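You operate a simulated robot arm through the tools that you are given. There is no shell and no other tool. Be economical: measure what you need, move in short steps, check, and stop when the job is done.

The job below is to be done with a simulated two-armed robot. You get a single attempt, and the scene is never put back.

TASK
Hold the white tray on the long table steady with one hand and put the 7 W bulb from the long table in it with the other.

Only the result counts: the job must be done as asked and must still hold three seconds after the hand-in. Knocking over, shifting, dropping, spilling or breaking anything else fails it.

THE ROBOT
Two 7-joint arms with three-finger grippers on one trunk, on a base that drives. Base frame: it is fixed to the floor where the robot stands at the start and does not move with it; the origin is under the middle of the robot, x ahead of it, y to its left, z up; the surface under the hand at the start is at about z = 0.78. Lengths are in m, angles in rad, forces in N, time in s.
The left shoulder is at the start at [0.05, 0.154, 0.979], the right one opposite. With the tool pointing down near the work surface each hand reaches from about 0.22 to 0.64 m from the robot's upright axis, wherever it stands, measured 20 degrees to its own side. Places, roughly: white tray [1.5, -0.25, 0.75]. Payload 2.69 kg a hand.
The TCP of each hand is the grasp point between the finger pads, 0.029 m short of the fingertips. In the tool frame z runs along the fingers and y along their closing line. Largest opening 0.12 m; the body of the gripper starts 0.078 m behind the TCP.
Orientation is that of the tool frame in the base frame, as a unit quaternion [x, y, z, w]. With the fingers straight down and closing along the base's y, the tool's x points along the base's -x, its y along +y and its z along -z.

THE INTERFACE
- The arms move only by the tool servo_tool. It takes "left_steps", "right_steps" or both (then of equal length, played together; a hand with none holds still); each is a list that holds one entry, the list of rows, each a list of 7 numbers: the opening, from 0 (shut) to 1 (fully open), then the shift along the base's x, y, z in m, then the turn, a rotation vector about the base's x, y, z in rad. In form: [[[grip, dx, dy, dz, ax, ay, az], ...]]. A call has 1 to 20 rows; each row is the pose to reach, as a shift and turn from the pose commanded when the call began. Rows are played at 5 a second. More than 0.05 m and 0.15 rad between two rows, or a gripper value outside its range, and nothing of the call is played. Where a pose cannot be reached the arm comes as near as it can. A force on the tool above 40 N (or 10 N above the force at the start of the call, whichever is more), or a blocked arm, ends the call early, and 0.2 s more pass. The fingers move at their own pace and stop on an object; they squeeze with about 39 N. The grip force told is the motor's: it shows also when the fingers shut on nothing. Time passes only in rows, and 0.2 s behind the last, so rows that repeat a pose let the fingers close. It gives the time, the measured TCP pose, the force on the tool (base axes), the opening and the grip force at its end, in the units of the frame above (readings bear some noise), with the torque about the TCP (base axes, N m) and any sound that the robot's microphone picked up.
- Cameras (640 x 400 px; columns grow to the right, rows downward): "scene" is now at [0.1695, -0.0109, 1.1532]; the picture's right is [-0.11, -0.99, 0.00], its down [-0.32, 0.04, -0.95] and it looks along [0.94, -0.11, -0.32] (base axes); focal length 231 px, centre (320, 200). "left" rides on the left gripper at [0.063, 0, -0.104] in its tool frame; the picture's right is [0.00, 1.00, 0.00], its down [-0.83, 0.00, -0.56] and it looks along [-0.56, 0.00, 0.83] (tool axes); focal length 275 px, centre (320, 200). "right" rides on the right gripper at [0.063, 0, -0.104] in its tool frame; the picture's right is [0.00, 1.00, 0.00], its down [-0.83, 0.00, -0.56] and it looks along [-0.56, 0.00, 0.83] (tool axes); focal length 275 px, centre (320, 200). There is no depth. A picture from a camera that has moved, and an enlarged one, comes with that camera's place and axes in the base frame and with its lens.
- camera(camera): a new picture of that camera. No time passes.
- move_column(by): slides the trunk up (or, below 0, down) by that many m; the arms and the scene camera ride with it, the base frame stays. It gives what a move gives, with no picture.
- steer(legs): drives the robot by 1 to 6 legs, each [ahead, left, turn to the left] in m, m and rad, along the robot's own axes; the way and the turn of a leg run together, so that a leg with both is an arc; at most 1.5 m and 3.142 rad a leg. The arms and the cameras ride along, it lands a little off, and it stops where it bumps. It gives what a move gives.
- head_to(pan, tilt): turns the head with the scene camera to pan (to the left, within 1.396 rad either way) and tilt (down, from -0.506 to 1.204), counted from straight ahead of the robot. It gives what a move gives.
- enlarge(camera, box): a new picture of the part [left, top, right, bottom] of that camera's present view, enlarged. No time passes.
- sign_off(): hands the job in; it is judged then, once.

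Work in short steps. Places have to be worked out from the pictures, the camera data and where the tool is seen: move nearer, look again, correct. Check each grasp and each placing, and mend what went wrong. You have 120 turns and 92 pictures in all, those below and enlarged ones among them. Open the grippers and draw the arms clear of the work before you hand the job in, unless the task says otherwise; then end with one line.

The tools are called by a JSON object that holds its "method" and its "body". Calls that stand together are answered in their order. servo_tool: Moves the arms, as the interface text tells. Its arguments: {"type":"object","properties":{"left_steps":{"type":"array"},"right_steps":{"type":"array"}},"required":[]} The other tools are called the same way: move_column (by) slides the trunk up or down; steer (legs) drives the base; head_to (pan, tilt) turns the head that bears the scene camera; camera (camera) takes a picture; enlarge (camera, box) takes an enlarged picture of a part of a camera's view; sign_off () hands the job in.

At the start:

```text
time: 0.0
left_ee_pos: [0.3782, 0.1502, 1.0652]
left_tool_rot: [0.0, 1.0, 0.0, 0.0]
left_ft_force: [-0.7, 0.1, -0.7]
left_moment: [0.0, 0.01, 0.02]
left_gripper_width: 0.1198
left_grip_force: 0.1
right_ee_pos: [0.3769, -0.1534, 1.0824]
right_tool_rot: [0.0, 1.0, -0.001, -0.001]
right_ft_force: [0.7, 0.2, -0.4]
right_moment: [0.0, -0.01, 0.0]
right_gripper_width: 0.12
right_grip_force: 0.1
trunk travel left (down, up): [-0.35, 0.088]
robot x, y, heading: [0.0004, -0.0038, -0.003]
head pan, tilt: [-0.113, 0.325]
```

scene: 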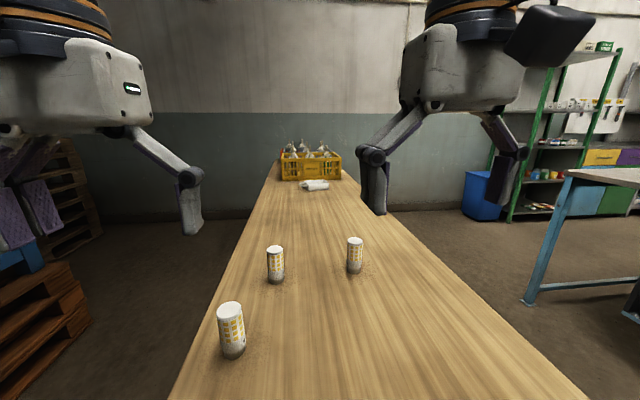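
right: 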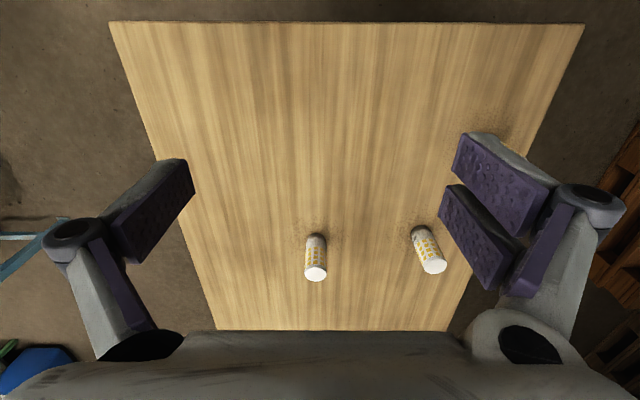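
left: 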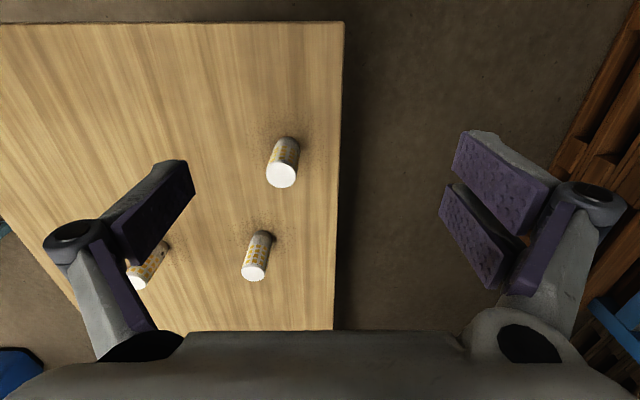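

The scene shows three cylindrical bulbs nearby, a crate and a white thing farther off. I enlarge to see labels and the far end.

{"method": "enlarge", "body": {"camera": "scene", "box": [190, 220, 390, 370]}}

{"method": "enlarge", "body": {"camera": "scene", "box": [260, 130, 380, 205]}}

```text
2.67 times, centred on (290, 295) of scene
camera zoom: at [0.1695, -0.0109, 1.1532], right [-0.11, -0.99, 0.0], down [-0.32, 0.04, -0.95], along [0.94, -0.11, -0.32], focal length 617 px, centre (400, -53)
```

zoom: 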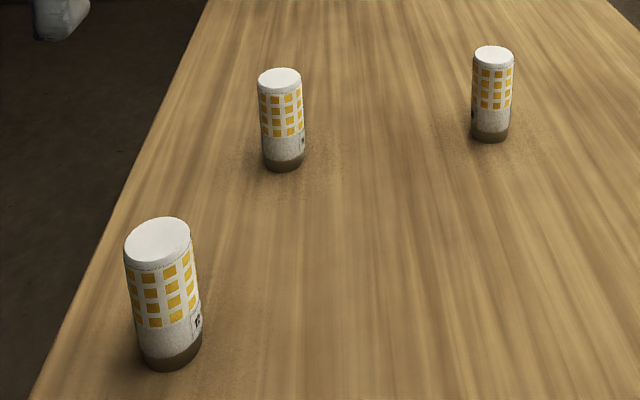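

```text
5.33 times, centred on (320, 168) of scene
camera zoom: at [0.1695, -0.0109, 1.1532], right [-0.11, -0.99, 0.0], down [-0.32, 0.04, -0.95], along [0.94, -0.11, -0.32], focal length 1234 px, centre (320, 373)
```

zoom: 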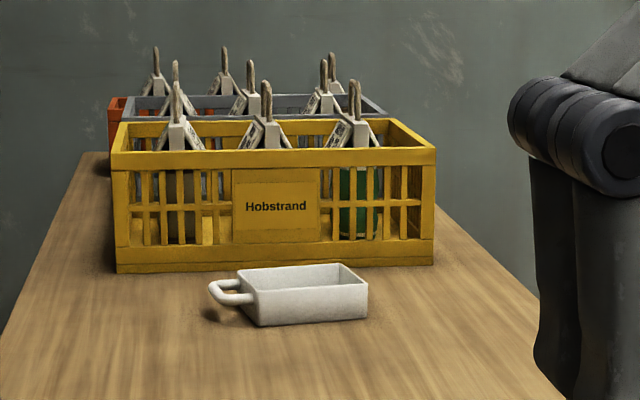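

Each bulb has a small mark low on its body; I zoom in on those marks.

{"method": "enlarge", "body": {"camera": "scene", "box": [212, 295, 260, 365]}}

{"method": "enlarge", "body": {"camera": "scene", "box": [255, 235, 303, 290]}}

{"method": "enlarge", "body": {"camera": "scene", "box": [335, 230, 375, 280]}}

```text
5.71 times, centred on (236, 330) of scene
camera zoom: at [0.1695, -0.0109, 1.1532], right [-0.11, -0.99, 0.0], down [-0.32, 0.04, -0.95], along [0.94, -0.11, -0.32], focal length 1322 px, centre (800, -543)
```

zoom: 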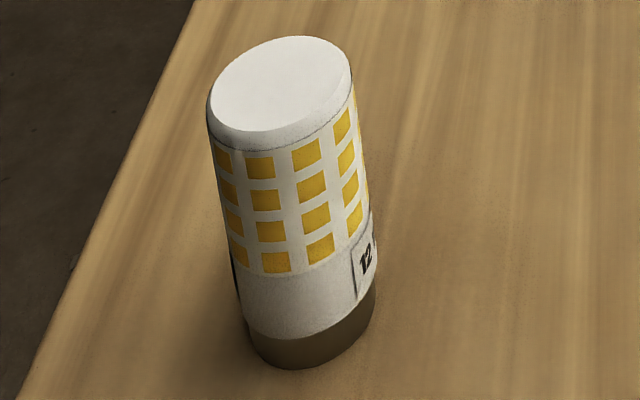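

```text
7.27 times, centred on (279, 262) of scene
camera zoom: at [0.1695, -0.0109, 1.1532], right [-0.11, -0.99, 0.0], down [-0.32, 0.04, -0.95], along [0.94, -0.11, -0.32], focal length 1682 px, centre (618, -254)
```

zoom: 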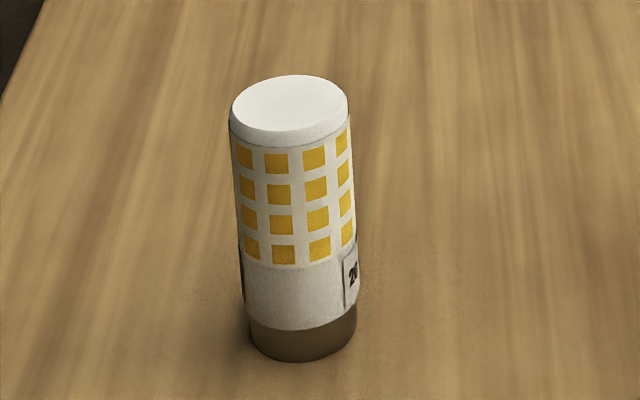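

```text
8.00 times, centred on (355, 255) of scene
camera zoom: at [0.1695, -0.0109, 1.1532], right [-0.11, -0.99, 0.0], down [-0.32, 0.04, -0.95], along [0.94, -0.11, -0.32], focal length 1851 px, centre (40, -240)
```

zoom: 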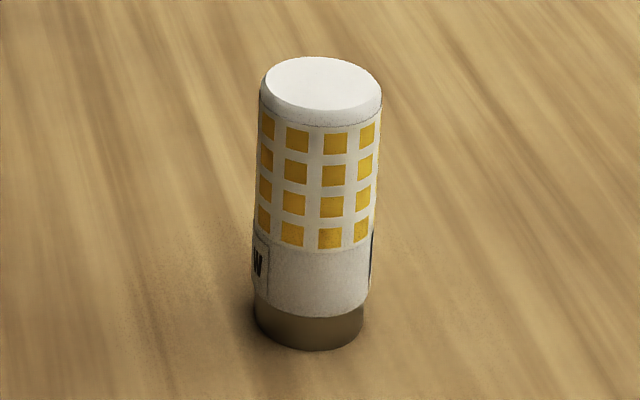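

The labels read 12 and 20, while the third shows only "W", so it is probably 7 W and I'll confirm that. The tray is out of reach from here, so I plan to drive around to the table's right side and first look to the right for free space.

{"method": "head_to", "body": {"pan": -1.2, "tilt": 0.5}}

{"method": "camera", "body": {"camera": "scene"}}

```text
time: 1.3
left_ee_pos: [0.3764, 0.1506, 1.0655]
left_tool_rot: [0.0, 1.0, 0.0, 0.0]
left_ft_force: [-0.2, 0.1, 0.4]
left_moment: [-0.04, -0.03, 0.01]
left_gripper_width: 0.1199
left_grip_force: 0.0
right_ee_pos: [0.376, -0.1525, 1.0822]
right_tool_rot: [0.001, 1.0, -0.001, 0.0]
right_ft_force: [0.8, 0.4, 0.5]
right_moment: [-0.02, 0.0, 0.01]
right_gripper_width: 0.1198
right_grip_force: 0.0
trunk travel left (down, up): [-0.35, 0.088]
robot x, y, heading: [-0.0, -0.0012, 0.0]
head pan, tilt: [-1.201, 0.499]
```

```text
83 pictures are left
camera scene: at [0.1098, -0.0851, 1.1371], right [-0.93, -0.36, 0.0], down [-0.17, 0.45, -0.88], along [0.32, -0.82, -0.48], focal length 231 px, centre (320, 200)
```

scene: 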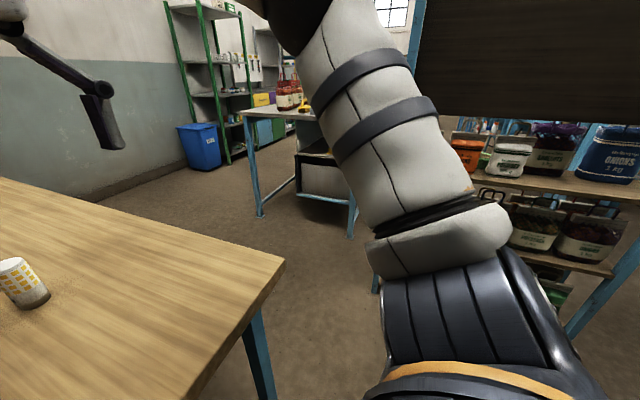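

Right of the table there is an aisle: a rack front is near y≈-1.15 (x<0.16) and a bench at y≈-1.5. I check the robot's own footprint by looking straight down.

{"method": "head_to", "body": {"pan": -0.7, "tilt": 1.2}}

{"method": "camera", "body": {"camera": "scene"}}

{"method": "head_to", "body": {"pan": 1.39, "tilt": 0.6}}

{"method": "camera", "body": {"camera": "scene"}}

```text
time: 2.4
left_ee_pos: [0.3769, 0.1509, 1.0655]
left_tool_rot: [0.0, 1.0, 0.0, 0.0]
left_ft_force: [-1.4, -0.1, 0.3]
left_moment: [0.02, 0.0, 0.01]
left_gripper_width: 0.1198
left_grip_force: 0.1
right_ee_pos: [0.3767, -0.1528, 1.0821]
right_tool_rot: [0.0, 1.0, 0.001, 0.0]
right_ft_force: [0.1, -0.3, 0.1]
right_moment: [0.02, 0.02, 0.04]
right_gripper_width: 0.1199
right_grip_force: 0.1
trunk travel left (down, up): [-0.35, 0.088]
robot x, y, heading: [-0.003, 0.0039, 0.002]
head pan, tilt: [-0.7, 1.201]
```

```text
82 pictures are left
camera scene: at [0.1196, -0.0364, 1.0835], right [-0.64, -0.76, 0.0], down [-0.71, 0.6, -0.36], along [0.28, -0.23, -0.93], focal length 231 px, centre (320, 200)
```

scene: 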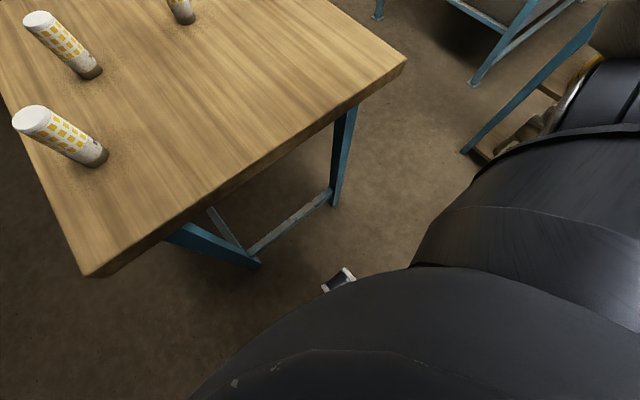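

```text
time: 4.4
left_ee_pos: [0.3777, 0.1501, 1.0652]
left_tool_rot: [-0.001, 1.0, 0.0, -0.001]
left_ft_force: [-0.4, -0.1, 0.3]
left_moment: [-0.01, -0.01, 0.03]
left_gripper_width: 0.1197
left_grip_force: 0.1
right_ee_pos: [0.3768, -0.1525, 1.0825]
right_tool_rot: [-0.001, 1.0, 0.0, 0.0]
right_ft_force: [-0.2, -0.3, -0.6]
right_moment: [0.0, 0.01, -0.01]
right_gripper_width: 0.1198
right_grip_force: 0.0
trunk travel left (down, up): [-0.35, 0.088]
robot x, y, heading: [0.0024, 0.003, 0.001]
head pan, tilt: [1.389, 0.6]
```

```text
81 pictures are left
camera scene: at [0.0928, 0.0866, 1.128], right [0.98, -0.18, 0.0], down [-0.1, -0.56, -0.82], along [0.15, 0.81, -0.57], focal length 231 px, centre (320, 200)
```

scene: 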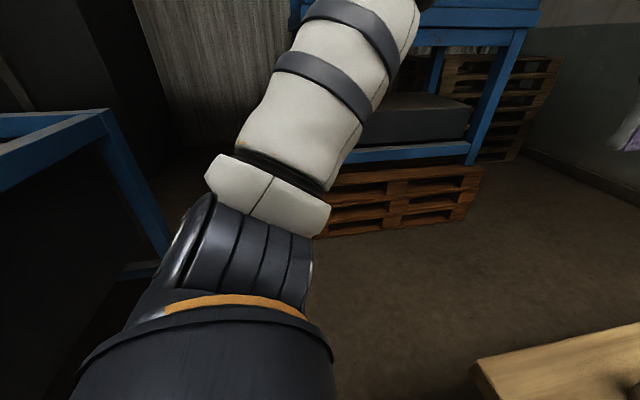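

The base seems small and compact, with free space both sides. I turn left 90° on the spot, then back off to y≈-0.78, with the arms well above the bulbs.

{"method": "steer", "body": {"legs": [[0, 0, 1.571], [-0.78, 0, 0]]}}

{"method": "head_to", "body": {"pan": -0.6, "tilt": 0.6}}

{"method": "camera", "body": {"camera": "scene"}}

```text
time: 12.4
left_ee_pos: [-0.1534, -0.3986, 1.0661]
left_tool_rot: [-0.703, 0.711, 0.0, 0.001]
left_ft_force: [0.9, -0.7, -0.4]
left_moment: [0.0, -0.01, -0.01]
left_gripper_width: 0.1197
left_grip_force: 0.0
right_ee_pos: [0.1502, -0.4032, 1.083]
right_tool_rot: [-0.703, 0.711, 0.0, -0.001]
right_ft_force: [0.2, -0.4, -1.0]
right_moment: [-0.01, -0.03, -0.01]
right_gripper_width: 0.1201
right_grip_force: 0.1
trunk travel left (down, up): [-0.35, 0.088]
robot x, y, heading: [-0.0053, -0.7779, 1.554]
head pan, tilt: [1.389, 0.6]
```

```text
time: 14.3
left_ee_pos: [-0.1524, -0.397, 1.0651]
left_tool_rot: [-0.703, 0.711, 0.0, 0.0]
left_ft_force: [-0.1, 0.3, -0.2]
left_moment: [-0.02, -0.01, 0.02]
left_gripper_width: 0.12
left_grip_force: 0.1
right_ee_pos: [0.1496, -0.4023, 1.0829]
right_tool_rot: [-0.703, 0.712, 0.0, 0.0]
right_ft_force: [-0.3, 0.2, 0.0]
right_moment: [-0.01, 0.03, 0.05]
right_gripper_width: 0.12
right_grip_force: 0.1
trunk travel left (down, up): [-0.35, 0.088]
robot x, y, heading: [-0.0062, -0.7766, 1.56]
head pan, tilt: [-0.6, 0.6]
```

```text
80 pictures are left
camera scene: at [0.0446, -0.6277, 1.128], right [0.82, -0.57, 0.0], down [-0.32, -0.46, -0.83], along [0.47, 0.68, -0.56], focal length 231 px, centre (320, 200)
```

scene: 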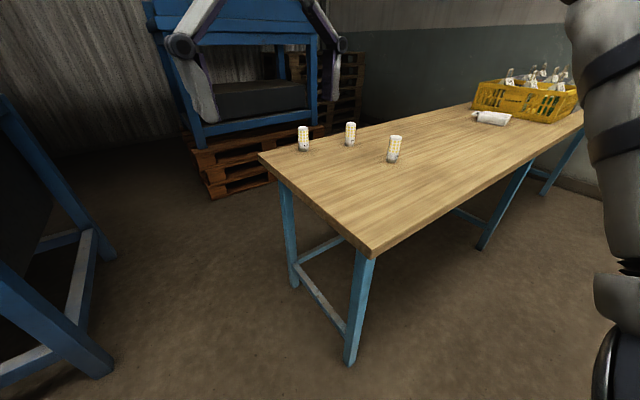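

The bulbs and table edge are clearly visible and the aisle is free. I strafe right along the table to x≈0.85.

{"method": "steer", "body": {"legs": [[0, -0.85, 0.011]]}}

{"method": "head_to", "body": {"pan": 0.3, "tilt": 0.6}}

{"method": "camera", "body": {"camera": "scene"}}

{"method": "camera", "body": {"camera": "left"}}

```text
time: 21.2
left_ee_pos: [0.6967, -0.4055, 1.0651]
left_tool_rot: [-0.706, 0.708, 0.0, 0.0]
left_ft_force: [-0.7, -0.3, -0.9]
left_moment: [0.01, 0.0, 0.04]
left_gripper_width: 0.1198
left_grip_force: 0.1
right_ee_pos: [0.9995, -0.4063, 1.0827]
right_tool_rot: [0.708, -0.707, 0.0, 0.0]
right_ft_force: [-0.9, -0.5, 0.3]
right_moment: [-0.04, -0.01, 0.0]
right_gripper_width: 0.1199
right_grip_force: 0.0
trunk travel left (down, up): [-0.35, 0.088]
robot x, y, heading: [0.8486, -0.7818, 1.571]
head pan, tilt: [-0.6, 0.6]
```

```text
time: 22.4
left_ee_pos: [0.6968, -0.4036, 1.0661]
left_tool_rot: [0.707, -0.707, 0.0, 0.0]
left_ft_force: [0.3, 0.2, -0.1]
left_moment: [0.0, 0.01, -0.01]
left_gripper_width: 0.12
left_grip_force: 0.0
right_ee_pos: [0.9993, -0.4067, 1.0831]
right_tool_rot: [-0.707, 0.707, 0.0, 0.0]
right_ft_force: [0.9, -0.4, -0.9]
right_moment: [-0.02, 0.01, -0.01]
right_gripper_width: 0.1201
right_grip_force: 0.1
trunk travel left (down, up): [-0.35, 0.088]
robot x, y, heading: [0.8489, -0.7823, 1.569]
head pan, tilt: [0.3, 0.6]
```

```text
79 pictures are left
camera scene: at [0.8208, -0.6208, 1.128], right [0.96, 0.29, 0.0], down [0.17, -0.54, -0.83], along [-0.24, 0.79, -0.56], focal length 231 px, centre (320, 200)
```

scene: 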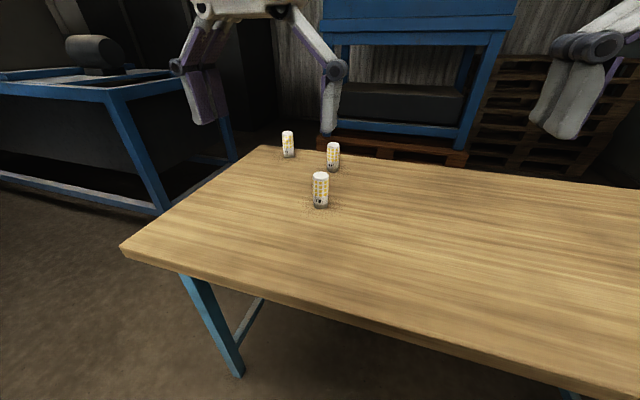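

```text
78 pictures are left
camera left: at [0.6947, -0.467, 1.1698], right [-1.0, 0.0, 0.0], down [0.0, 0.83, 0.56], along [0.0, 0.56, -0.83], focal length 275 px, centre (320, 200)
```

left: 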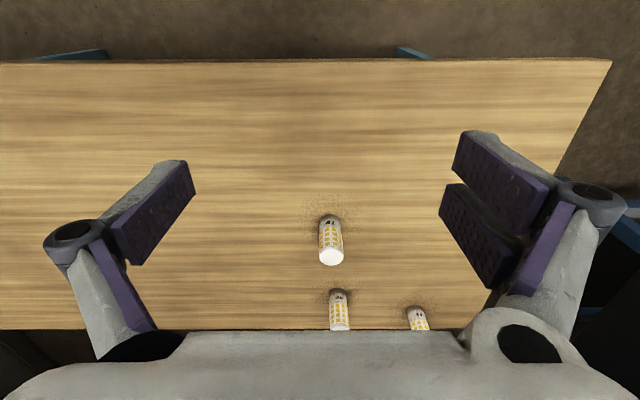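

Bulb 3 now sits around (0.68, -0.16) with the table at z≈0.78. I zoom to read its label.

{"method": "enlarge", "body": {"camera": "left", "box": [300, 205, 360, 270]}}

{"method": "enlarge", "body": {"camera": "scene", "box": [275, 125, 355, 215]}}

```text
6.15 times, centred on (330, 238) of left
camera zoom: at [0.6947, -0.467, 1.1698], right [-1.0, 0.0, 0.0], down [0.0, 0.83, 0.56], along [0.0, 0.56, -0.83], focal length 1694 px, centre (258, -31)
```

zoom: 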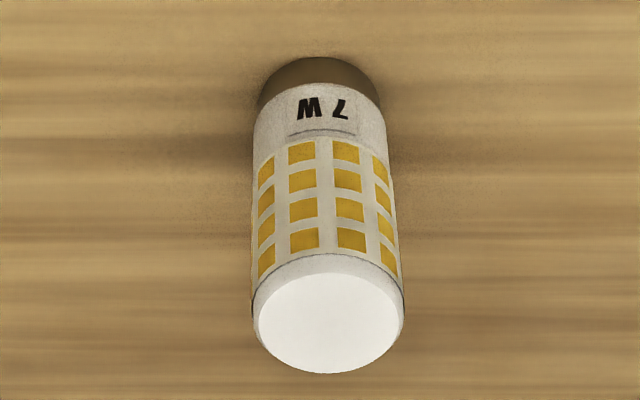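

```text
4.44 times, centred on (315, 170) of scene
camera zoom: at [0.8208, -0.6208, 1.128], right [0.96, 0.29, 0.0], down [0.17, -0.54, -0.83], along [-0.24, 0.79, -0.56], focal length 1028 px, centre (342, 333)
```

zoom: 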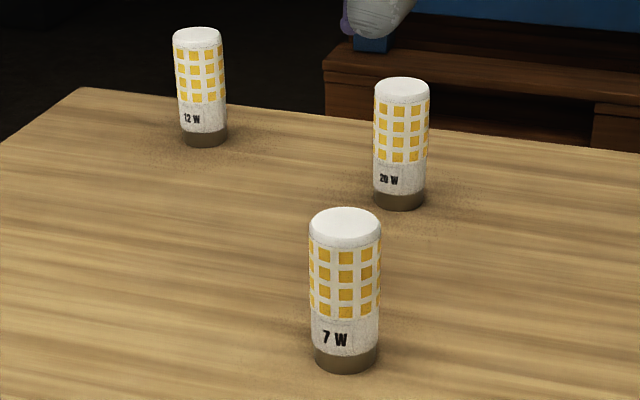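

Label confirmed as 7 W; the bulb is at about (0.677, -0.150), 0.037 wide and its top at about z 0.862. It's slightly too far, so I drive 0.07 m nearer and look again.

{"method": "steer", "body": {"legs": [[0.07, 0, 0]]}}

{"method": "camera", "body": {"camera": "left"}}

```text
time: 23.4
left_ee_pos: [0.6968, -0.3352, 1.065]
left_tool_rot: [-0.707, 0.708, 0.001, 0.0]
left_ft_force: [1.0, 0.6, 0.5]
left_moment: [-0.04, 0.02, 0.02]
left_gripper_width: 0.1201
left_grip_force: 0.1
right_ee_pos: [1.0006, -0.3362, 1.0818]
right_tool_rot: [-0.706, 0.708, 0.0, 0.0]
right_ft_force: [0.2, 0.3, 0.7]
right_moment: [-0.03, -0.02, -0.02]
right_gripper_width: 0.1199
right_grip_force: 0.1
trunk travel left (down, up): [-0.35, 0.088]
robot x, y, heading: [0.8458, -0.7101, 1.567]
head pan, tilt: [0.3, 0.6]
```

```text
75 pictures are left
camera left: at [0.6948, -0.3972, 1.1695], right [-1.0, 0.0, 0.0], down [0.0, 0.83, 0.56], along [0.0, 0.56, -0.83], focal length 275 px, centre (320, 200)
```

left: 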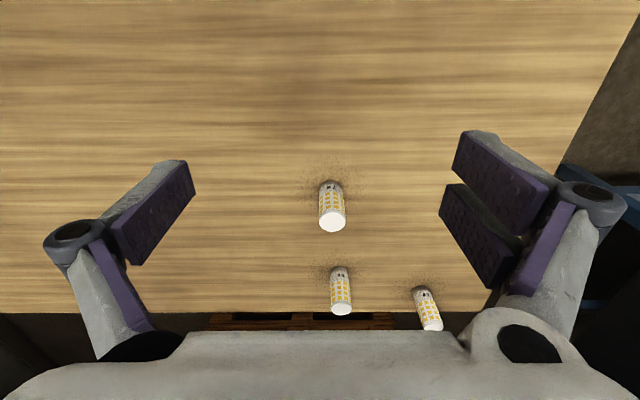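

The bulb is again at (0.678, -0.150). I bring the left hand over it and lower it partway, with fingertips still above the bulb top.

{"method": "servo_tool", "body": {"left_steps": [[[1, -0.005, 0.046, 0, 0, 0, 0], [1, -0.01, 0.092, 0, 0, 0, 0], [1, -0.015, 0.138, -0.02, 0, 0, 0], [1, -0.019, 0.184, -0.06, 0, 0, 0], [1, -0.019, 0.184, -0.105, 0, 0, 0], [1, -0.019, 0.184, -0.105, 0, 0, 0]]]}}

{"method": "camera", "body": {"camera": "left"}}

{"method": "camera", "body": {"camera": "scene"}}

```text
refused: row 3 steps farther than a row can; nothing moved
```

```text
74 pictures are left
camera left: at [0.6948, -0.3972, 1.1695], right [-1.0, 0.0, 0.0], down [0.0, 0.83, 0.56], along [0.0, 0.56, -0.83], focal length 275 px, centre (320, 200)
```

left: 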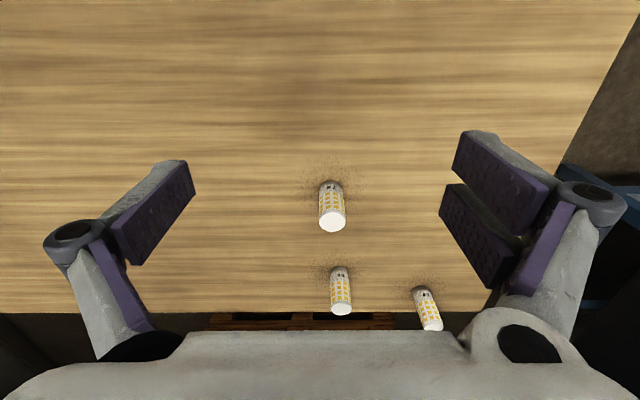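

```text
73 pictures are left
camera scene: at [0.8208, -0.551, 1.1279], right [0.96, 0.3, 0.0], down [0.17, -0.54, -0.82], along [-0.24, 0.79, -0.57], focal length 231 px, centre (320, 200)
```

scene: 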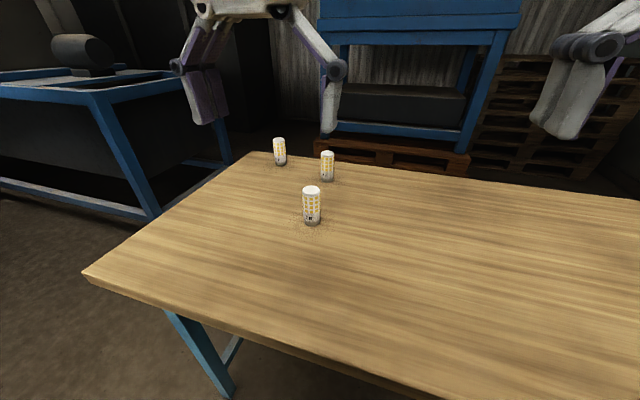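

The call was refused because one row stepped too far. I repeat it with smaller steps.

{"method": "servo_tool", "body": {"left_steps": [[[1, -0.005, 0.046, 0, 0, 0, 0], [1, -0.01, 0.092, 0, 0, 0, 0], [1, -0.015, 0.138, 0, 0, 0, 0], [1, -0.019, 0.184, 0, 0, 0, 0], [1, -0.019, 0.184, -0.045, 0, 0, 0], [1, -0.019, 0.184, -0.09, 0, 0, 0], [1, -0.019, 0.184, -0.105, 0, 0, 0], [1, -0.019, 0.184, -0.105, 0, 0, 0]]]}}

{"method": "camera", "body": {"camera": "left"}}

{"method": "camera", "body": {"camera": "scene"}}

```text
time: 25.2
left_ee_pos: [0.6774, -0.1505, 0.9607]
left_tool_rot: [-0.707, 0.707, 0.0, 0.001]
left_ft_force: [0.0, 0.8, 0.4]
left_moment: [-0.01, 0.01, 0.02]
left_gripper_width: 0.1197
left_grip_force: 0.0
left hand out of reach, approached as far as the arm can: row 4, 5
right_ee_pos: [0.9997, -0.3367, 1.0834]
right_tool_rot: [-0.706, 0.708, 0.001, 0.0]
right_ft_force: [0.0, -0.2, -0.8]
right_moment: [0.01, 0.03, -0.01]
right_gripper_width: 0.1201
right_grip_force: 0.0
trunk travel left (down, up): [-0.35, 0.088]
robot x, y, heading: [0.8481, -0.7111, 1.572]
head pan, tilt: [0.3, 0.6]
```

```text
72 pictures are left
camera left: at [0.6755, -0.2136, 1.0642], right [-1.0, 0.0, 0.0], down [0.0, 0.83, 0.56], along [0.0, 0.56, -0.83], focal length 275 px, centre (320, 200)
```

left: 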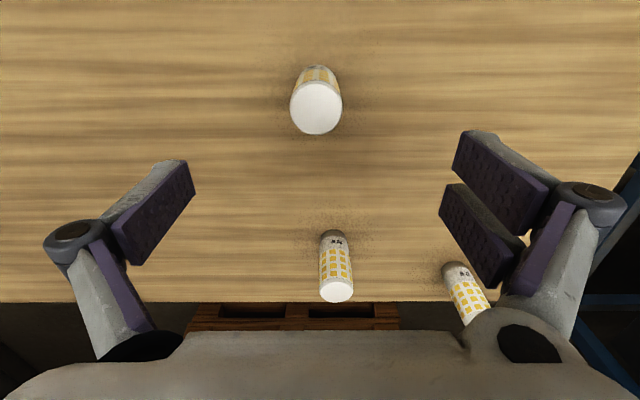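

```text
71 pictures are left
camera scene: at [0.8208, -0.5518, 1.128], right [0.96, 0.3, 0.0], down [0.17, -0.54, -0.83], along [-0.24, 0.79, -0.56], focal length 231 px, centre (320, 200)
```

scene: 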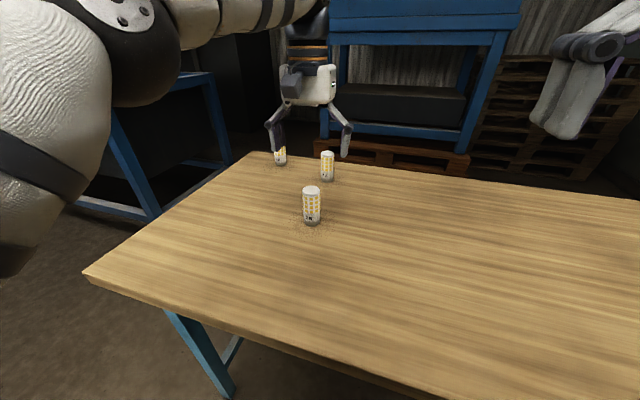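

The top of the bulb is at (0.678, -0.155), well centred between the fingers. I descend to z≈0.848, close with held rows, and check.

{"method": "servo_tool", "body": {"left_steps": [[[1, 0.001, -0.004, -0.04, 0, 0, 0], [1, 0.001, -0.004, -0.08, 0, 0, 0], [1, 0.001, -0.004, -0.112, 0, 0, 0], [1, 0.001, -0.004, -0.112, 0, 0, 0], [0.2, 0.001, -0.004, -0.112, 0, 0, 0], [0, 0.001, -0.004, -0.112, 0, 0, 0], [0, 0.001, -0.004, -0.112, 0, 0, 0], [0, 0.001, -0.004, -0.112, 0, 0, 0]]]}}

{"method": "camera", "body": {"camera": "left"}}

{"method": "enlarge", "body": {"camera": "scene", "box": [240, 100, 400, 240]}}

```text
time: 27.1
left_ee_pos: [0.6786, -0.1554, 0.849]
left_tool_rot: [0.708, -0.707, 0.0, 0.0]
left_ft_force: [0.4, 0.7, 0.9]
left_moment: [0.0, -0.02, -0.01]
left_gripper_width: 0.0363
left_grip_force: 39.4
right_ee_pos: [1.0001, -0.3365, 1.0825]
right_tool_rot: [0.707, -0.707, 0.0, 0.0]
right_ft_force: [0.9, 0.0, -0.5]
right_moment: [-0.04, 0.02, 0.03]
right_gripper_width: 0.12
right_grip_force: 0.1
trunk travel left (down, up): [-0.35, 0.088]
robot x, y, heading: [0.8452, -0.7141, 1.569]
head pan, tilt: [0.3, 0.6]
```

```text
70 pictures are left
camera left: at [0.677, -0.2181, 0.9536], right [-1.0, 0.0, 0.0], down [0.0, 0.83, 0.56], along [0.0, 0.56, -0.83], focal length 275 px, centre (320, 200)
```

left: 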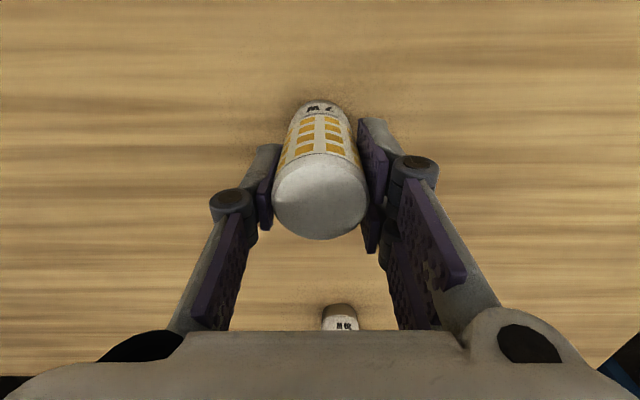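

```text
2.86 times, centred on (320, 170) of scene
camera zoom: at [0.8208, -0.5519, 1.128], right [0.96, 0.3, 0.0], down [0.17, -0.54, -0.83], along [-0.24, 0.79, -0.56], focal length 661 px, centre (320, 286)
```

zoom: 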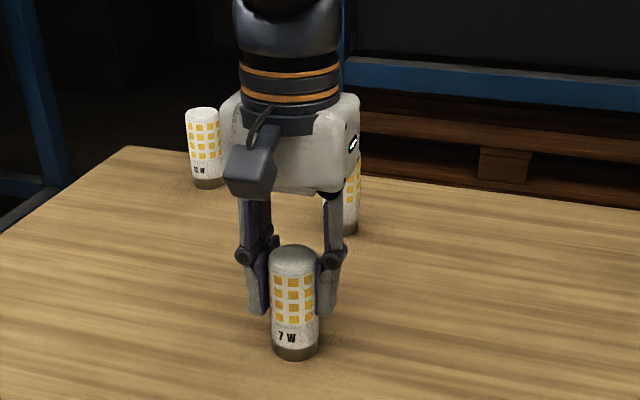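

The bulb is gripped (opening 0.036, 39 N). I lift it, then draw it back toward the robot.

{"method": "servo_tool", "body": {"left_steps": [[[0, 0, 0, 0.02, 0, 0, 0], [0, 0, 0, 0.06, 0, 0, 0], [0, 0, 0, 0.1, 0, 0, 0], [0, 0, -0.04, 0.12, 0, 0, 0], [0, 0, -0.08, 0.14, 0, 0, 0], [0, 0, -0.12, 0.15, 0, 0, 0], [0, 0, -0.16, 0.15, 0, 0, 0], [0, 0, -0.18, 0.15, 0, 0, 0], [0, 0, -0.18, 0.15, 0, 0, 0]]]}}

{"method": "head_to", "body": {"pan": -0.7, "tilt": 0.5}}

{"method": "camera", "body": {"camera": "scene"}}

{"method": "camera", "body": {"camera": "left"}}

```text
time: 29.1
left_ee_pos: [0.6793, -0.3356, 0.9991]
left_tool_rot: [-0.707, 0.707, 0.001, 0.001]
left_ft_force: [0.0, 0.0, -1.1]
left_moment: [0.0, 0.02, 0.0]
left_gripper_width: 0.0366
left_grip_force: 38.8
right_ee_pos: [0.9998, -0.3363, 1.083]
right_tool_rot: [-0.707, 0.707, 0.0, -0.001]
right_ft_force: [0.5, 0.3, 0.9]
right_moment: [-0.01, 0.01, 0.02]
right_gripper_width: 0.1202
right_grip_force: 0.0
trunk travel left (down, up): [-0.35, 0.088]
robot x, y, heading: [0.845, -0.7114, 1.572]
head pan, tilt: [0.3, 0.6]
```

```text
time: 30.3
left_ee_pos: [0.68, -0.3356, 0.998]
left_tool_rot: [-0.707, 0.707, -0.001, 0.001]
left_ft_force: [0.4, 0.4, -1.3]
left_moment: [0.05, 0.0, -0.01]
left_gripper_width: 0.0366
left_grip_force: 38.8
right_ee_pos: [1.0002, -0.3371, 1.0832]
right_tool_rot: [0.707, -0.707, 0.001, 0.0]
right_ft_force: [0.4, -0.7, -1.1]
right_moment: [0.02, -0.03, 0.03]
right_gripper_width: 0.12
right_grip_force: 0.1
trunk travel left (down, up): [-0.35, 0.088]
robot x, y, heading: [0.8475, -0.7142, 1.568]
head pan, tilt: [-0.7, 0.499]
```

```text
68 pictures are left
camera scene: at [0.9054, -0.5666, 1.1371], right [0.77, -0.64, 0.0], down [-0.31, -0.37, -0.88], along [0.57, 0.67, -0.48], focal length 231 px, centre (320, 200)
```

scene: 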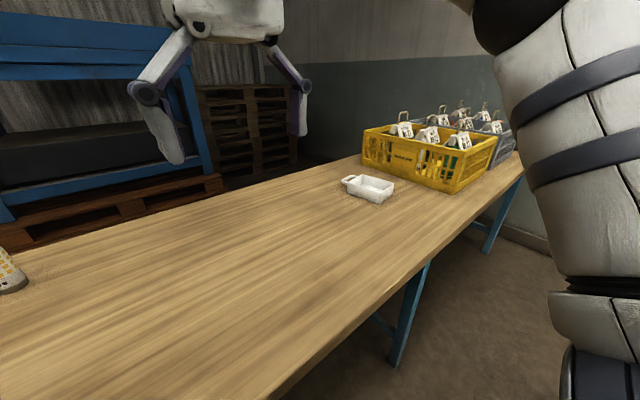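

```text
67 pictures are left
camera left: at [0.6776, -0.3977, 1.1031], right [-1.0, 0.0, 0.0], down [0.0, 0.83, 0.56], along [0.0, 0.56, -0.83], focal length 275 px, centre (320, 200)
```

left: 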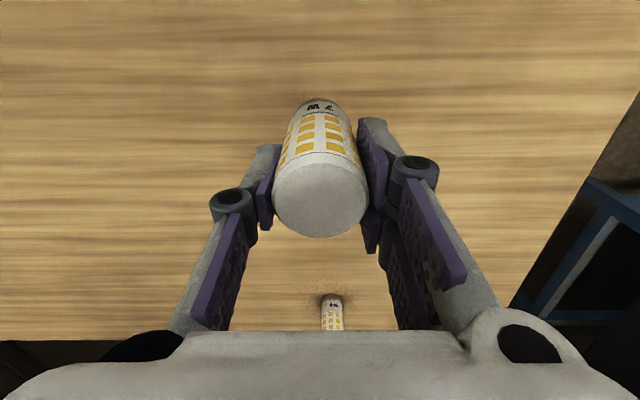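

The bulb is held firmly. The tray is near (1.46, -0.16), with crates starting at x≈1.7. I strafe right 0.5 m and look at it with the right wrist and scene cameras.

{"method": "steer", "body": {"legs": [[0, -0.5, 0]]}}

{"method": "head_to", "body": {"pan": -0.2, "tilt": 0.7}}

{"method": "camera", "body": {"camera": "scene"}}

{"method": "camera", "body": {"camera": "right"}}

```text
time: 34.7
left_ee_pos: [1.182, -0.3354, 0.9991]
left_tool_rot: [0.708, -0.706, 0.0, 0.0]
left_ft_force: [0.0, 0.2, -0.3]
left_moment: [0.01, 0.0, -0.01]
left_gripper_width: 0.0363
left_grip_force: 39.1
right_ee_pos: [1.5032, -0.3363, 1.0832]
right_tool_rot: [0.708, -0.706, 0.0, 0.001]
right_ft_force: [-0.1, -0.4, 0.2]
right_moment: [-0.03, 0.01, 0.0]
right_gripper_width: 0.1201
right_grip_force: 0.1
trunk travel left (down, up): [-0.35, 0.088]
robot x, y, heading: [1.3512, -0.7118, 1.575]
head pan, tilt: [-0.7, 0.499]
```

```text
time: 35.6
left_ee_pos: [1.1833, -0.336, 0.9991]
left_tool_rot: [0.708, -0.707, -0.001, 0.0]
left_ft_force: [0.2, -0.4, -1.0]
left_moment: [-0.04, 0.01, 0.02]
left_gripper_width: 0.0363
left_grip_force: 39.6
right_ee_pos: [1.5037, -0.3358, 1.0815]
right_tool_rot: [0.708, -0.706, 0.0, 0.0]
right_ft_force: [0.3, -0.1, -0.2]
right_moment: [-0.03, 0.03, -0.01]
right_gripper_width: 0.1198
right_grip_force: 0.0
trunk travel left (down, up): [-0.35, 0.088]
robot x, y, heading: [1.3508, -0.7153, 1.572]
head pan, tilt: [-0.201, 0.7]
```

```text
66 pictures are left
camera scene: at [1.3686, -0.5528, 1.1194], right [0.98, -0.2, 0.0], down [-0.13, -0.63, -0.77], along [0.15, 0.75, -0.64], focal length 231 px, centre (320, 200)
```

scene: 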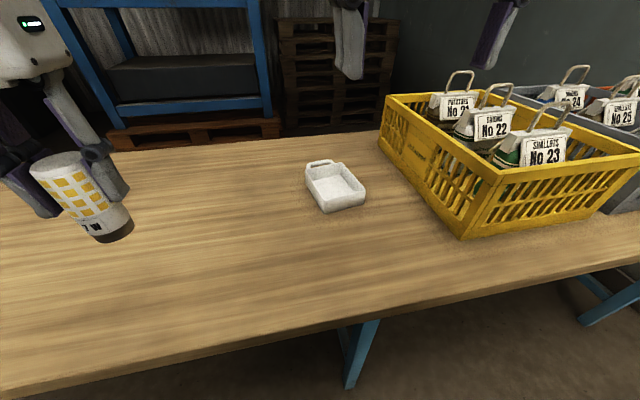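

```text
65 pictures are left
camera right: at [1.5047, -0.4, 1.1853], right [-1.0, -0.01, 0.0], down [-0.01, 0.83, 0.56], along [0.0, 0.56, -0.83], focal length 275 px, centre (320, 200)
```

right: 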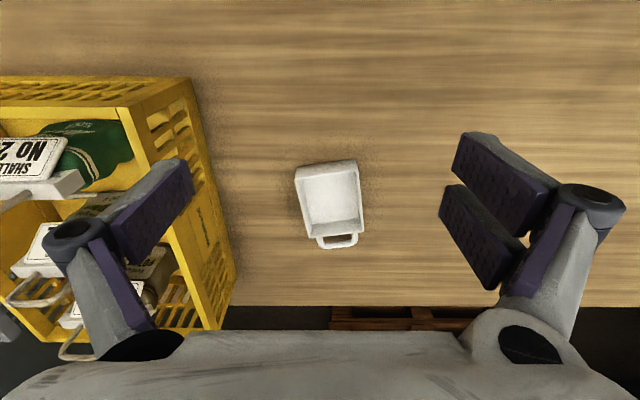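

The tray is in clear view, empty, with its handle on the far side. I zoom in to measure it.

{"method": "enlarge", "body": {"camera": "right", "box": [280, 150, 380, 255]}}

{"method": "enlarge", "body": {"camera": "scene", "box": [290, 145, 380, 220]}}

```text
3.81 times, centred on (330, 202) of right
camera zoom: at [1.5047, -0.4, 1.1853], right [-1.0, -0.01, 0.0], down [-0.01, 0.83, 0.56], along [0.0, 0.56, -0.83], focal length 1049 px, centre (282, 190)
```

zoom: 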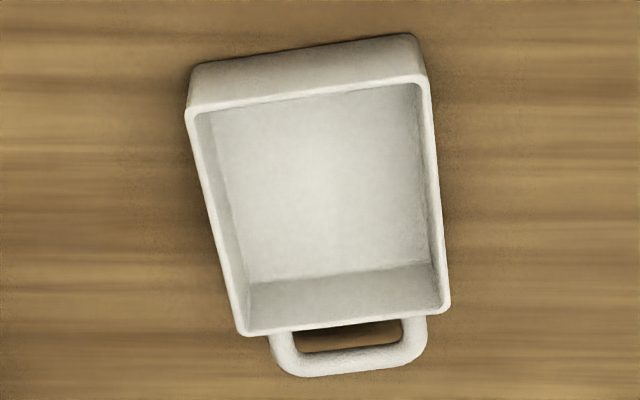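

```text
5.33 times, centred on (335, 182) of scene
camera zoom: at [1.3686, -0.5528, 1.1194], right [0.98, -0.2, 0.0], down [-0.13, -0.63, -0.77], along [0.15, 0.75, -0.64], focal length 1234 px, centre (240, 293)
```

zoom: 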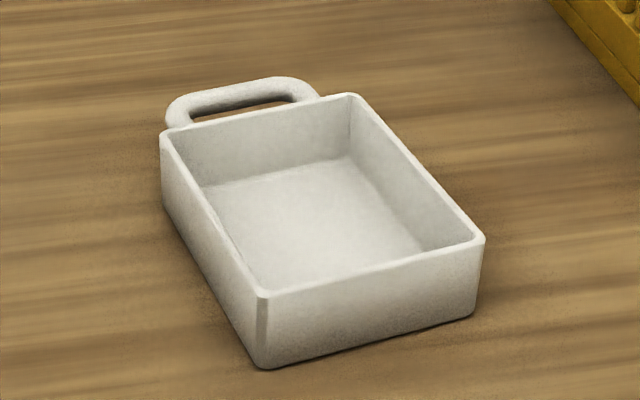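

The tray is about 0.097 × 0.12 m, centred near (1.486, -0.142), rim z≈0.82, turned ~8° CCW. I plan to pinch its +x wall near the front with the right hand tilted back toward me, and let the left hand lower the bulb into the far left part. First I strafe 0.09 m right.

{"method": "steer", "body": {"legs": [[0.01, -0.09, 0]]}}

{"method": "servo_tool", "body": {"right_steps": [[[1, 0, 0, 0, 0.14, 0.0103, 0.0282], [1, 0, 0, 0, 0.28, 0.0206, 0.0564], [1, 0, 0, 0, 0.419, 0.031, 0.0846], [1, 0, 0, 0, 0.559, 0.041, 0.113], [1, 0, 0, 0, 0.6985, 0.0514, 0.141], [1, 0, 0, 0, 0.6985, 0.0514, 0.141]]]}}

{"method": "camera", "body": {"camera": "scene"}}

{"method": "camera", "body": {"camera": "right"}}

```text
time: 37.0
left_ee_pos: [1.273, -0.3261, 0.9995]
left_tool_rot: [0.709, -0.705, 0.0, 0.0]
left_ft_force: [0.2, -0.1, -1.3]
left_moment: [0.0, 0.04, -0.05]
left_gripper_width: 0.0365
left_grip_force: 39.4
right_ee_pos: [1.5939, -0.3246, 1.0832]
right_tool_rot: [0.708, -0.706, 0.0, 0.0]
right_ft_force: [-1.4, -0.2, 0.2]
right_moment: [0.02, 0.04, 0.0]
right_gripper_width: 0.1201
right_grip_force: 0.0
trunk travel left (down, up): [-0.35, 0.088]
robot x, y, heading: [1.441, -0.6975, 1.576]
head pan, tilt: [-0.201, 0.7]
```

```text
time: 38.4
left_ee_pos: [1.2728, -0.3258, 0.9993]
left_tool_rot: [0.708, -0.706, 0.0, 0.0]
left_ft_force: [0.4, -0.3, -0.5]
left_moment: [-0.02, 0.0, 0.01]
left_gripper_width: 0.0367
left_grip_force: 38.8
right_ee_pos: [1.5927, -0.3267, 1.0818]
right_tool_rot: [0.712, -0.612, -0.259, -0.226]
right_ft_force: [-0.5, 0.8, 0.4]
right_moment: [-0.02, 0.01, 0.0]
right_gripper_width: 0.1198
right_grip_force: 0.1
trunk travel left (down, up): [-0.35, 0.088]
robot x, y, heading: [1.4432, -0.7029, 1.574]
head pan, tilt: [-0.201, 0.7]
```

```text
62 pictures are left
camera scene: at [1.4578, -0.5424, 1.1194], right [0.98, -0.2, 0.0], down [-0.13, -0.63, -0.76], along [0.15, 0.75, -0.64], focal length 231 px, centre (320, 200)
```

scene: 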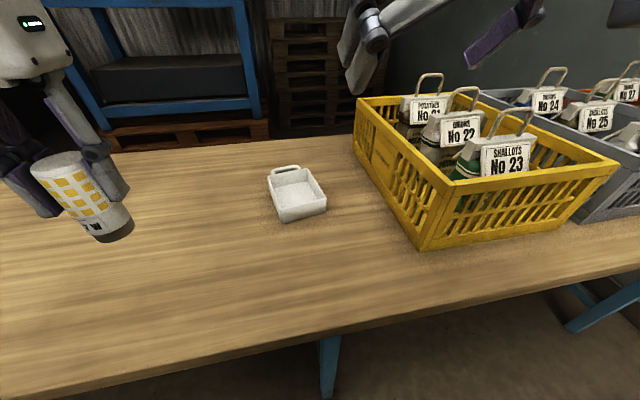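

```text
61 pictures are left
camera right: at [1.6104, -0.4408, 1.1199], right [-0.99, -0.15, -0.01], down [-0.05, 0.27, 0.96], along [-0.15, 0.95, -0.28], focal length 275 px, centre (320, 200)
```

right: 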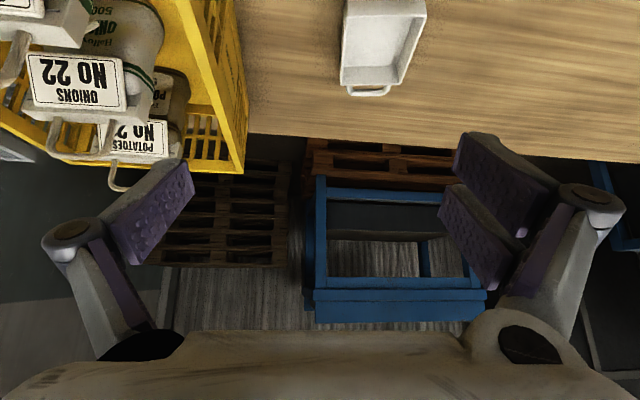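

The tilted right hand looks clear of the crate. I zoom for the tray position again, and move the right hand to a point above the tray's +x wall with half opening.

{"method": "enlarge", "body": {"camera": "scene", "box": [255, 155, 345, 230]}}

{"method": "servo_tool", "body": {"right_steps": [[[0.5, -0.02, 0.0, -0.03, 0, 0, 0], [0.5, -0.04, 0.03, -0.06, 0, 0, 0], [0.5, -0.058, 0.07, -0.08, 0, 0, 0], [0.5, -0.058, 0.11, -0.1, 0, 0, 0], [0.5, -0.058, 0.15, -0.12, 0, 0, 0], [0.5, -0.058, 0.152, -0.132, 0, 0, 0], [0.5, -0.058, 0.152, -0.132, 0, 0, 0]]]}}

{"method": "camera", "body": {"camera": "scene"}}

{"method": "camera", "body": {"camera": "right"}}

```text
5.33 times, centred on (300, 192) of scene
camera zoom: at [1.4578, -0.5424, 1.1194], right [0.98, -0.2, 0.0], down [-0.13, -0.63, -0.76], along [0.15, 0.75, -0.64], focal length 1234 px, centre (427, 240)
```

zoom: 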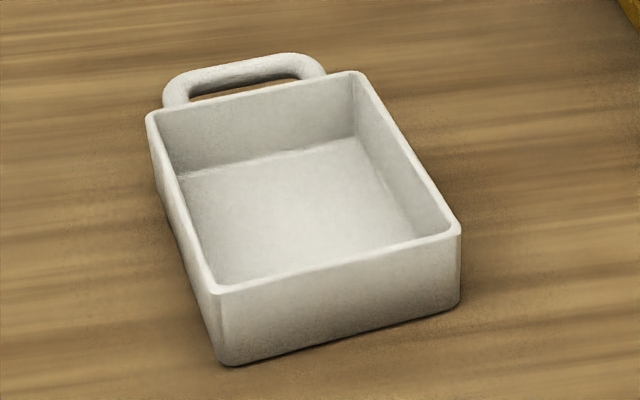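

```text
time: 40.0
left_ee_pos: [1.2734, -0.325, 0.9992]
left_tool_rot: [0.708, -0.706, 0.0, 0.0]
left_ft_force: [0.2, -0.6, -0.5]
left_moment: [0.0, -0.02, 0.01]
left_gripper_width: 0.0361
left_grip_force: 39.6
right_ee_pos: [1.5337, -0.1734, 0.9506]
right_tool_rot: [0.712, -0.612, -0.26, -0.225]
right_ft_force: [0.0, -0.3, 0.0]
right_moment: [-0.01, 0.0, 0.04]
right_gripper_width: 0.0599
right_grip_force: 0.1
trunk travel left (down, up): [-0.35, 0.088]
robot x, y, heading: [1.4422, -0.7021, 1.579]
head pan, tilt: [-0.201, 0.7]
```

```text
59 pictures are left
camera scene: at [1.4579, -0.5424, 1.1194], right [0.98, -0.2, 0.0], down [-0.13, -0.63, -0.76], along [0.15, 0.75, -0.64], focal length 231 px, centre (320, 200)
```

scene: 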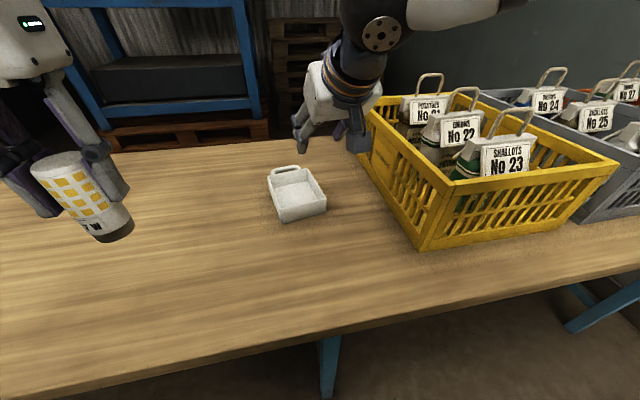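

```text
58 pictures are left
camera right: at [1.552, -0.2886, 0.9892], right [-0.99, -0.15, -0.01], down [-0.05, 0.27, 0.96], along [-0.14, 0.95, -0.28], focal length 275 px, centre (320, 200)
```

right: 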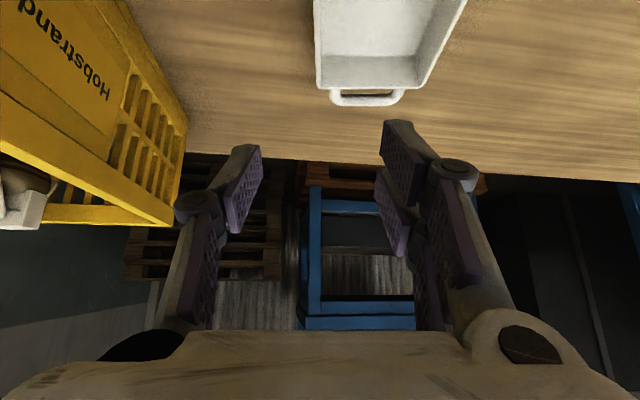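

Tray corners from both cameras agree within a few mm, and the wall (column ~315) lies midway between the fingers. I descend straight down so the wall comes between the pads.

{"method": "servo_tool", "body": {"right_steps": [[[0.5, 0.001, -0.001, -0.04, 0, 0, 0], [0.5, 0.001, -0.001, -0.08, 0, 0, 0], [0.5, 0.001, -0.001, -0.11, 0, 0, 0], [0.5, 0.001, -0.001, -0.126, 0, 0, 0], [0.5, 0.001, -0.001, -0.126, 0, 0, 0]]]}}

{"method": "enlarge", "body": {"camera": "scene", "box": [240, 110, 400, 230]}}

{"method": "camera", "body": {"camera": "right"}}

```text
time: 41.2
left_ee_pos: [1.2726, -0.3257, 0.9996]
left_tool_rot: [0.709, -0.706, 0.0, 0.0]
left_ft_force: [-0.5, 0.2, -0.5]
left_moment: [0.01, -0.02, 0.0]
left_gripper_width: 0.0365
left_grip_force: 39.1
right_ee_pos: [1.5369, -0.1749, 0.8243]
right_tool_rot: [0.712, -0.613, -0.258, -0.224]
right_ft_force: [-0.6, 1.5, 2.7]
right_moment: [-0.08, 0.07, -0.03]
right_gripper_width: 0.0613
right_grip_force: 0.9
trunk travel left (down, up): [-0.35, 0.088]
robot x, y, heading: [1.441, -0.703, 1.574]
head pan, tilt: [-0.201, 0.7]
```

```text
3.33 times, centred on (320, 170) of scene
camera zoom: at [1.4578, -0.5425, 1.1193], right [0.98, -0.2, 0.0], down [-0.13, -0.63, -0.76], along [0.15, 0.75, -0.64], focal length 771 px, centre (320, 300)
```

zoom: 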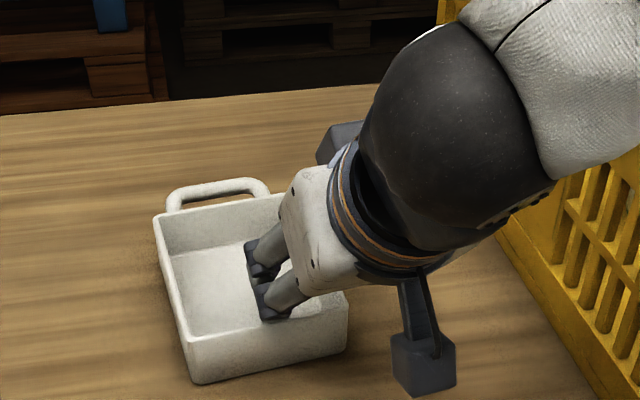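

```text
56 pictures are left
camera right: at [1.5534, -0.2903, 0.8621], right [-0.99, -0.15, -0.01], down [-0.05, 0.27, 0.96], along [-0.14, 0.95, -0.28], focal length 275 px, centre (320, 200)
```

right: 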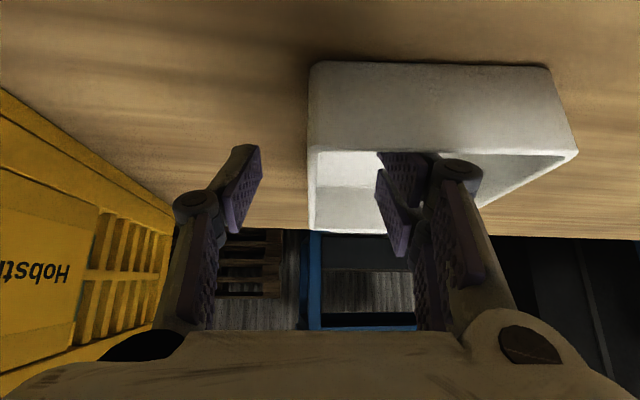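

A light contact (2.7 N up, 1.5 N forward) suggests the inner finger brushes the front rim. I raise 4 mm, move 8 mm forward, then close on the wall.

{"method": "servo_tool", "body": {"right_steps": [[[0.5, 0, 0, 0.005, 0, 0, 0], [0.5, -0.001, 0.009, 0.005, 0, 0, 0], [0.5, -0.001, 0.009, 0.004, 0, 0, 0], [0.3, -0.001, 0.009, 0.004, 0, 0, 0], [0.15, -0.001, 0.009, 0.004, 0, 0, 0], [0, -0.001, 0.009, 0.004, 0, 0, 0], [0, -0.001, 0.009, 0.004, 0, 0, 0]]]}}

{"method": "enlarge", "body": {"camera": "scene", "box": [240, 110, 400, 230]}}

{"method": "camera", "body": {"camera": "right"}}

```text
time: 42.8
left_ee_pos: [1.273, -0.3253, 0.9989]
left_tool_rot: [0.709, -0.705, 0.0, 0.0]
left_ft_force: [-0.2, -1.0, -1.0]
left_moment: [-0.01, -0.05, 0.02]
left_gripper_width: 0.0367
left_grip_force: 39.3
right_ee_pos: [1.5348, -0.1659, 0.8285]
right_tool_rot: [0.711, -0.614, -0.259, -0.226]
right_ft_force: [-0.8, 0.1, -0.5]
right_moment: [0.08, 0.11, -0.04]
right_gripper_width: 0.006
right_grip_force: 32.9
trunk travel left (down, up): [-0.35, 0.088]
robot x, y, heading: [1.4386, -0.7059, 1.571]
head pan, tilt: [-0.201, 0.7]
```

```text
3.33 times, centred on (320, 170) of scene
camera zoom: at [1.458, -0.5424, 1.1194], right [0.98, -0.2, 0.0], down [-0.13, -0.63, -0.76], along [0.15, 0.75, -0.64], focal length 771 px, centre (320, 300)
```

zoom: 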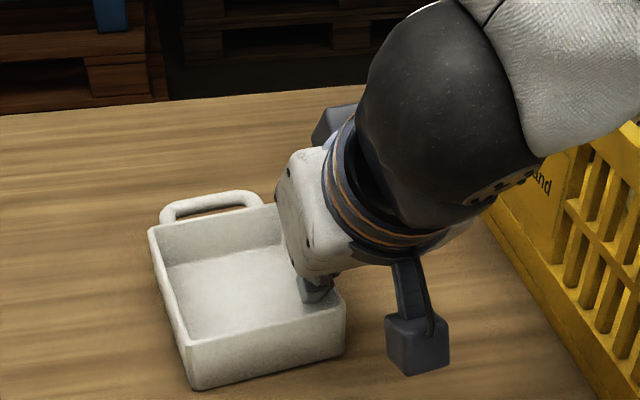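

```text
54 pictures are left
camera right: at [1.5532, -0.2805, 0.8662], right [-0.99, -0.15, -0.01], down [-0.05, 0.27, 0.96], along [-0.14, 0.95, -0.28], focal length 275 px, centre (320, 200)
```

right: 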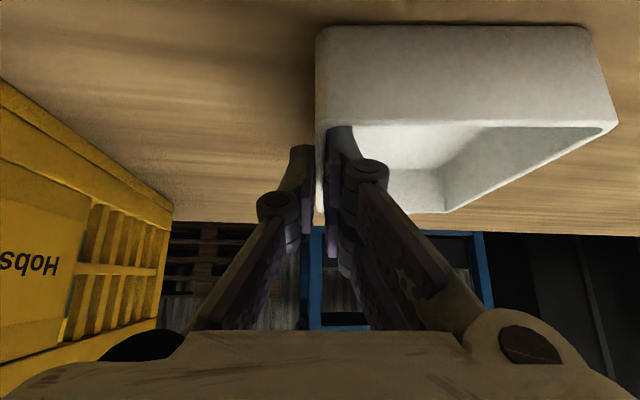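

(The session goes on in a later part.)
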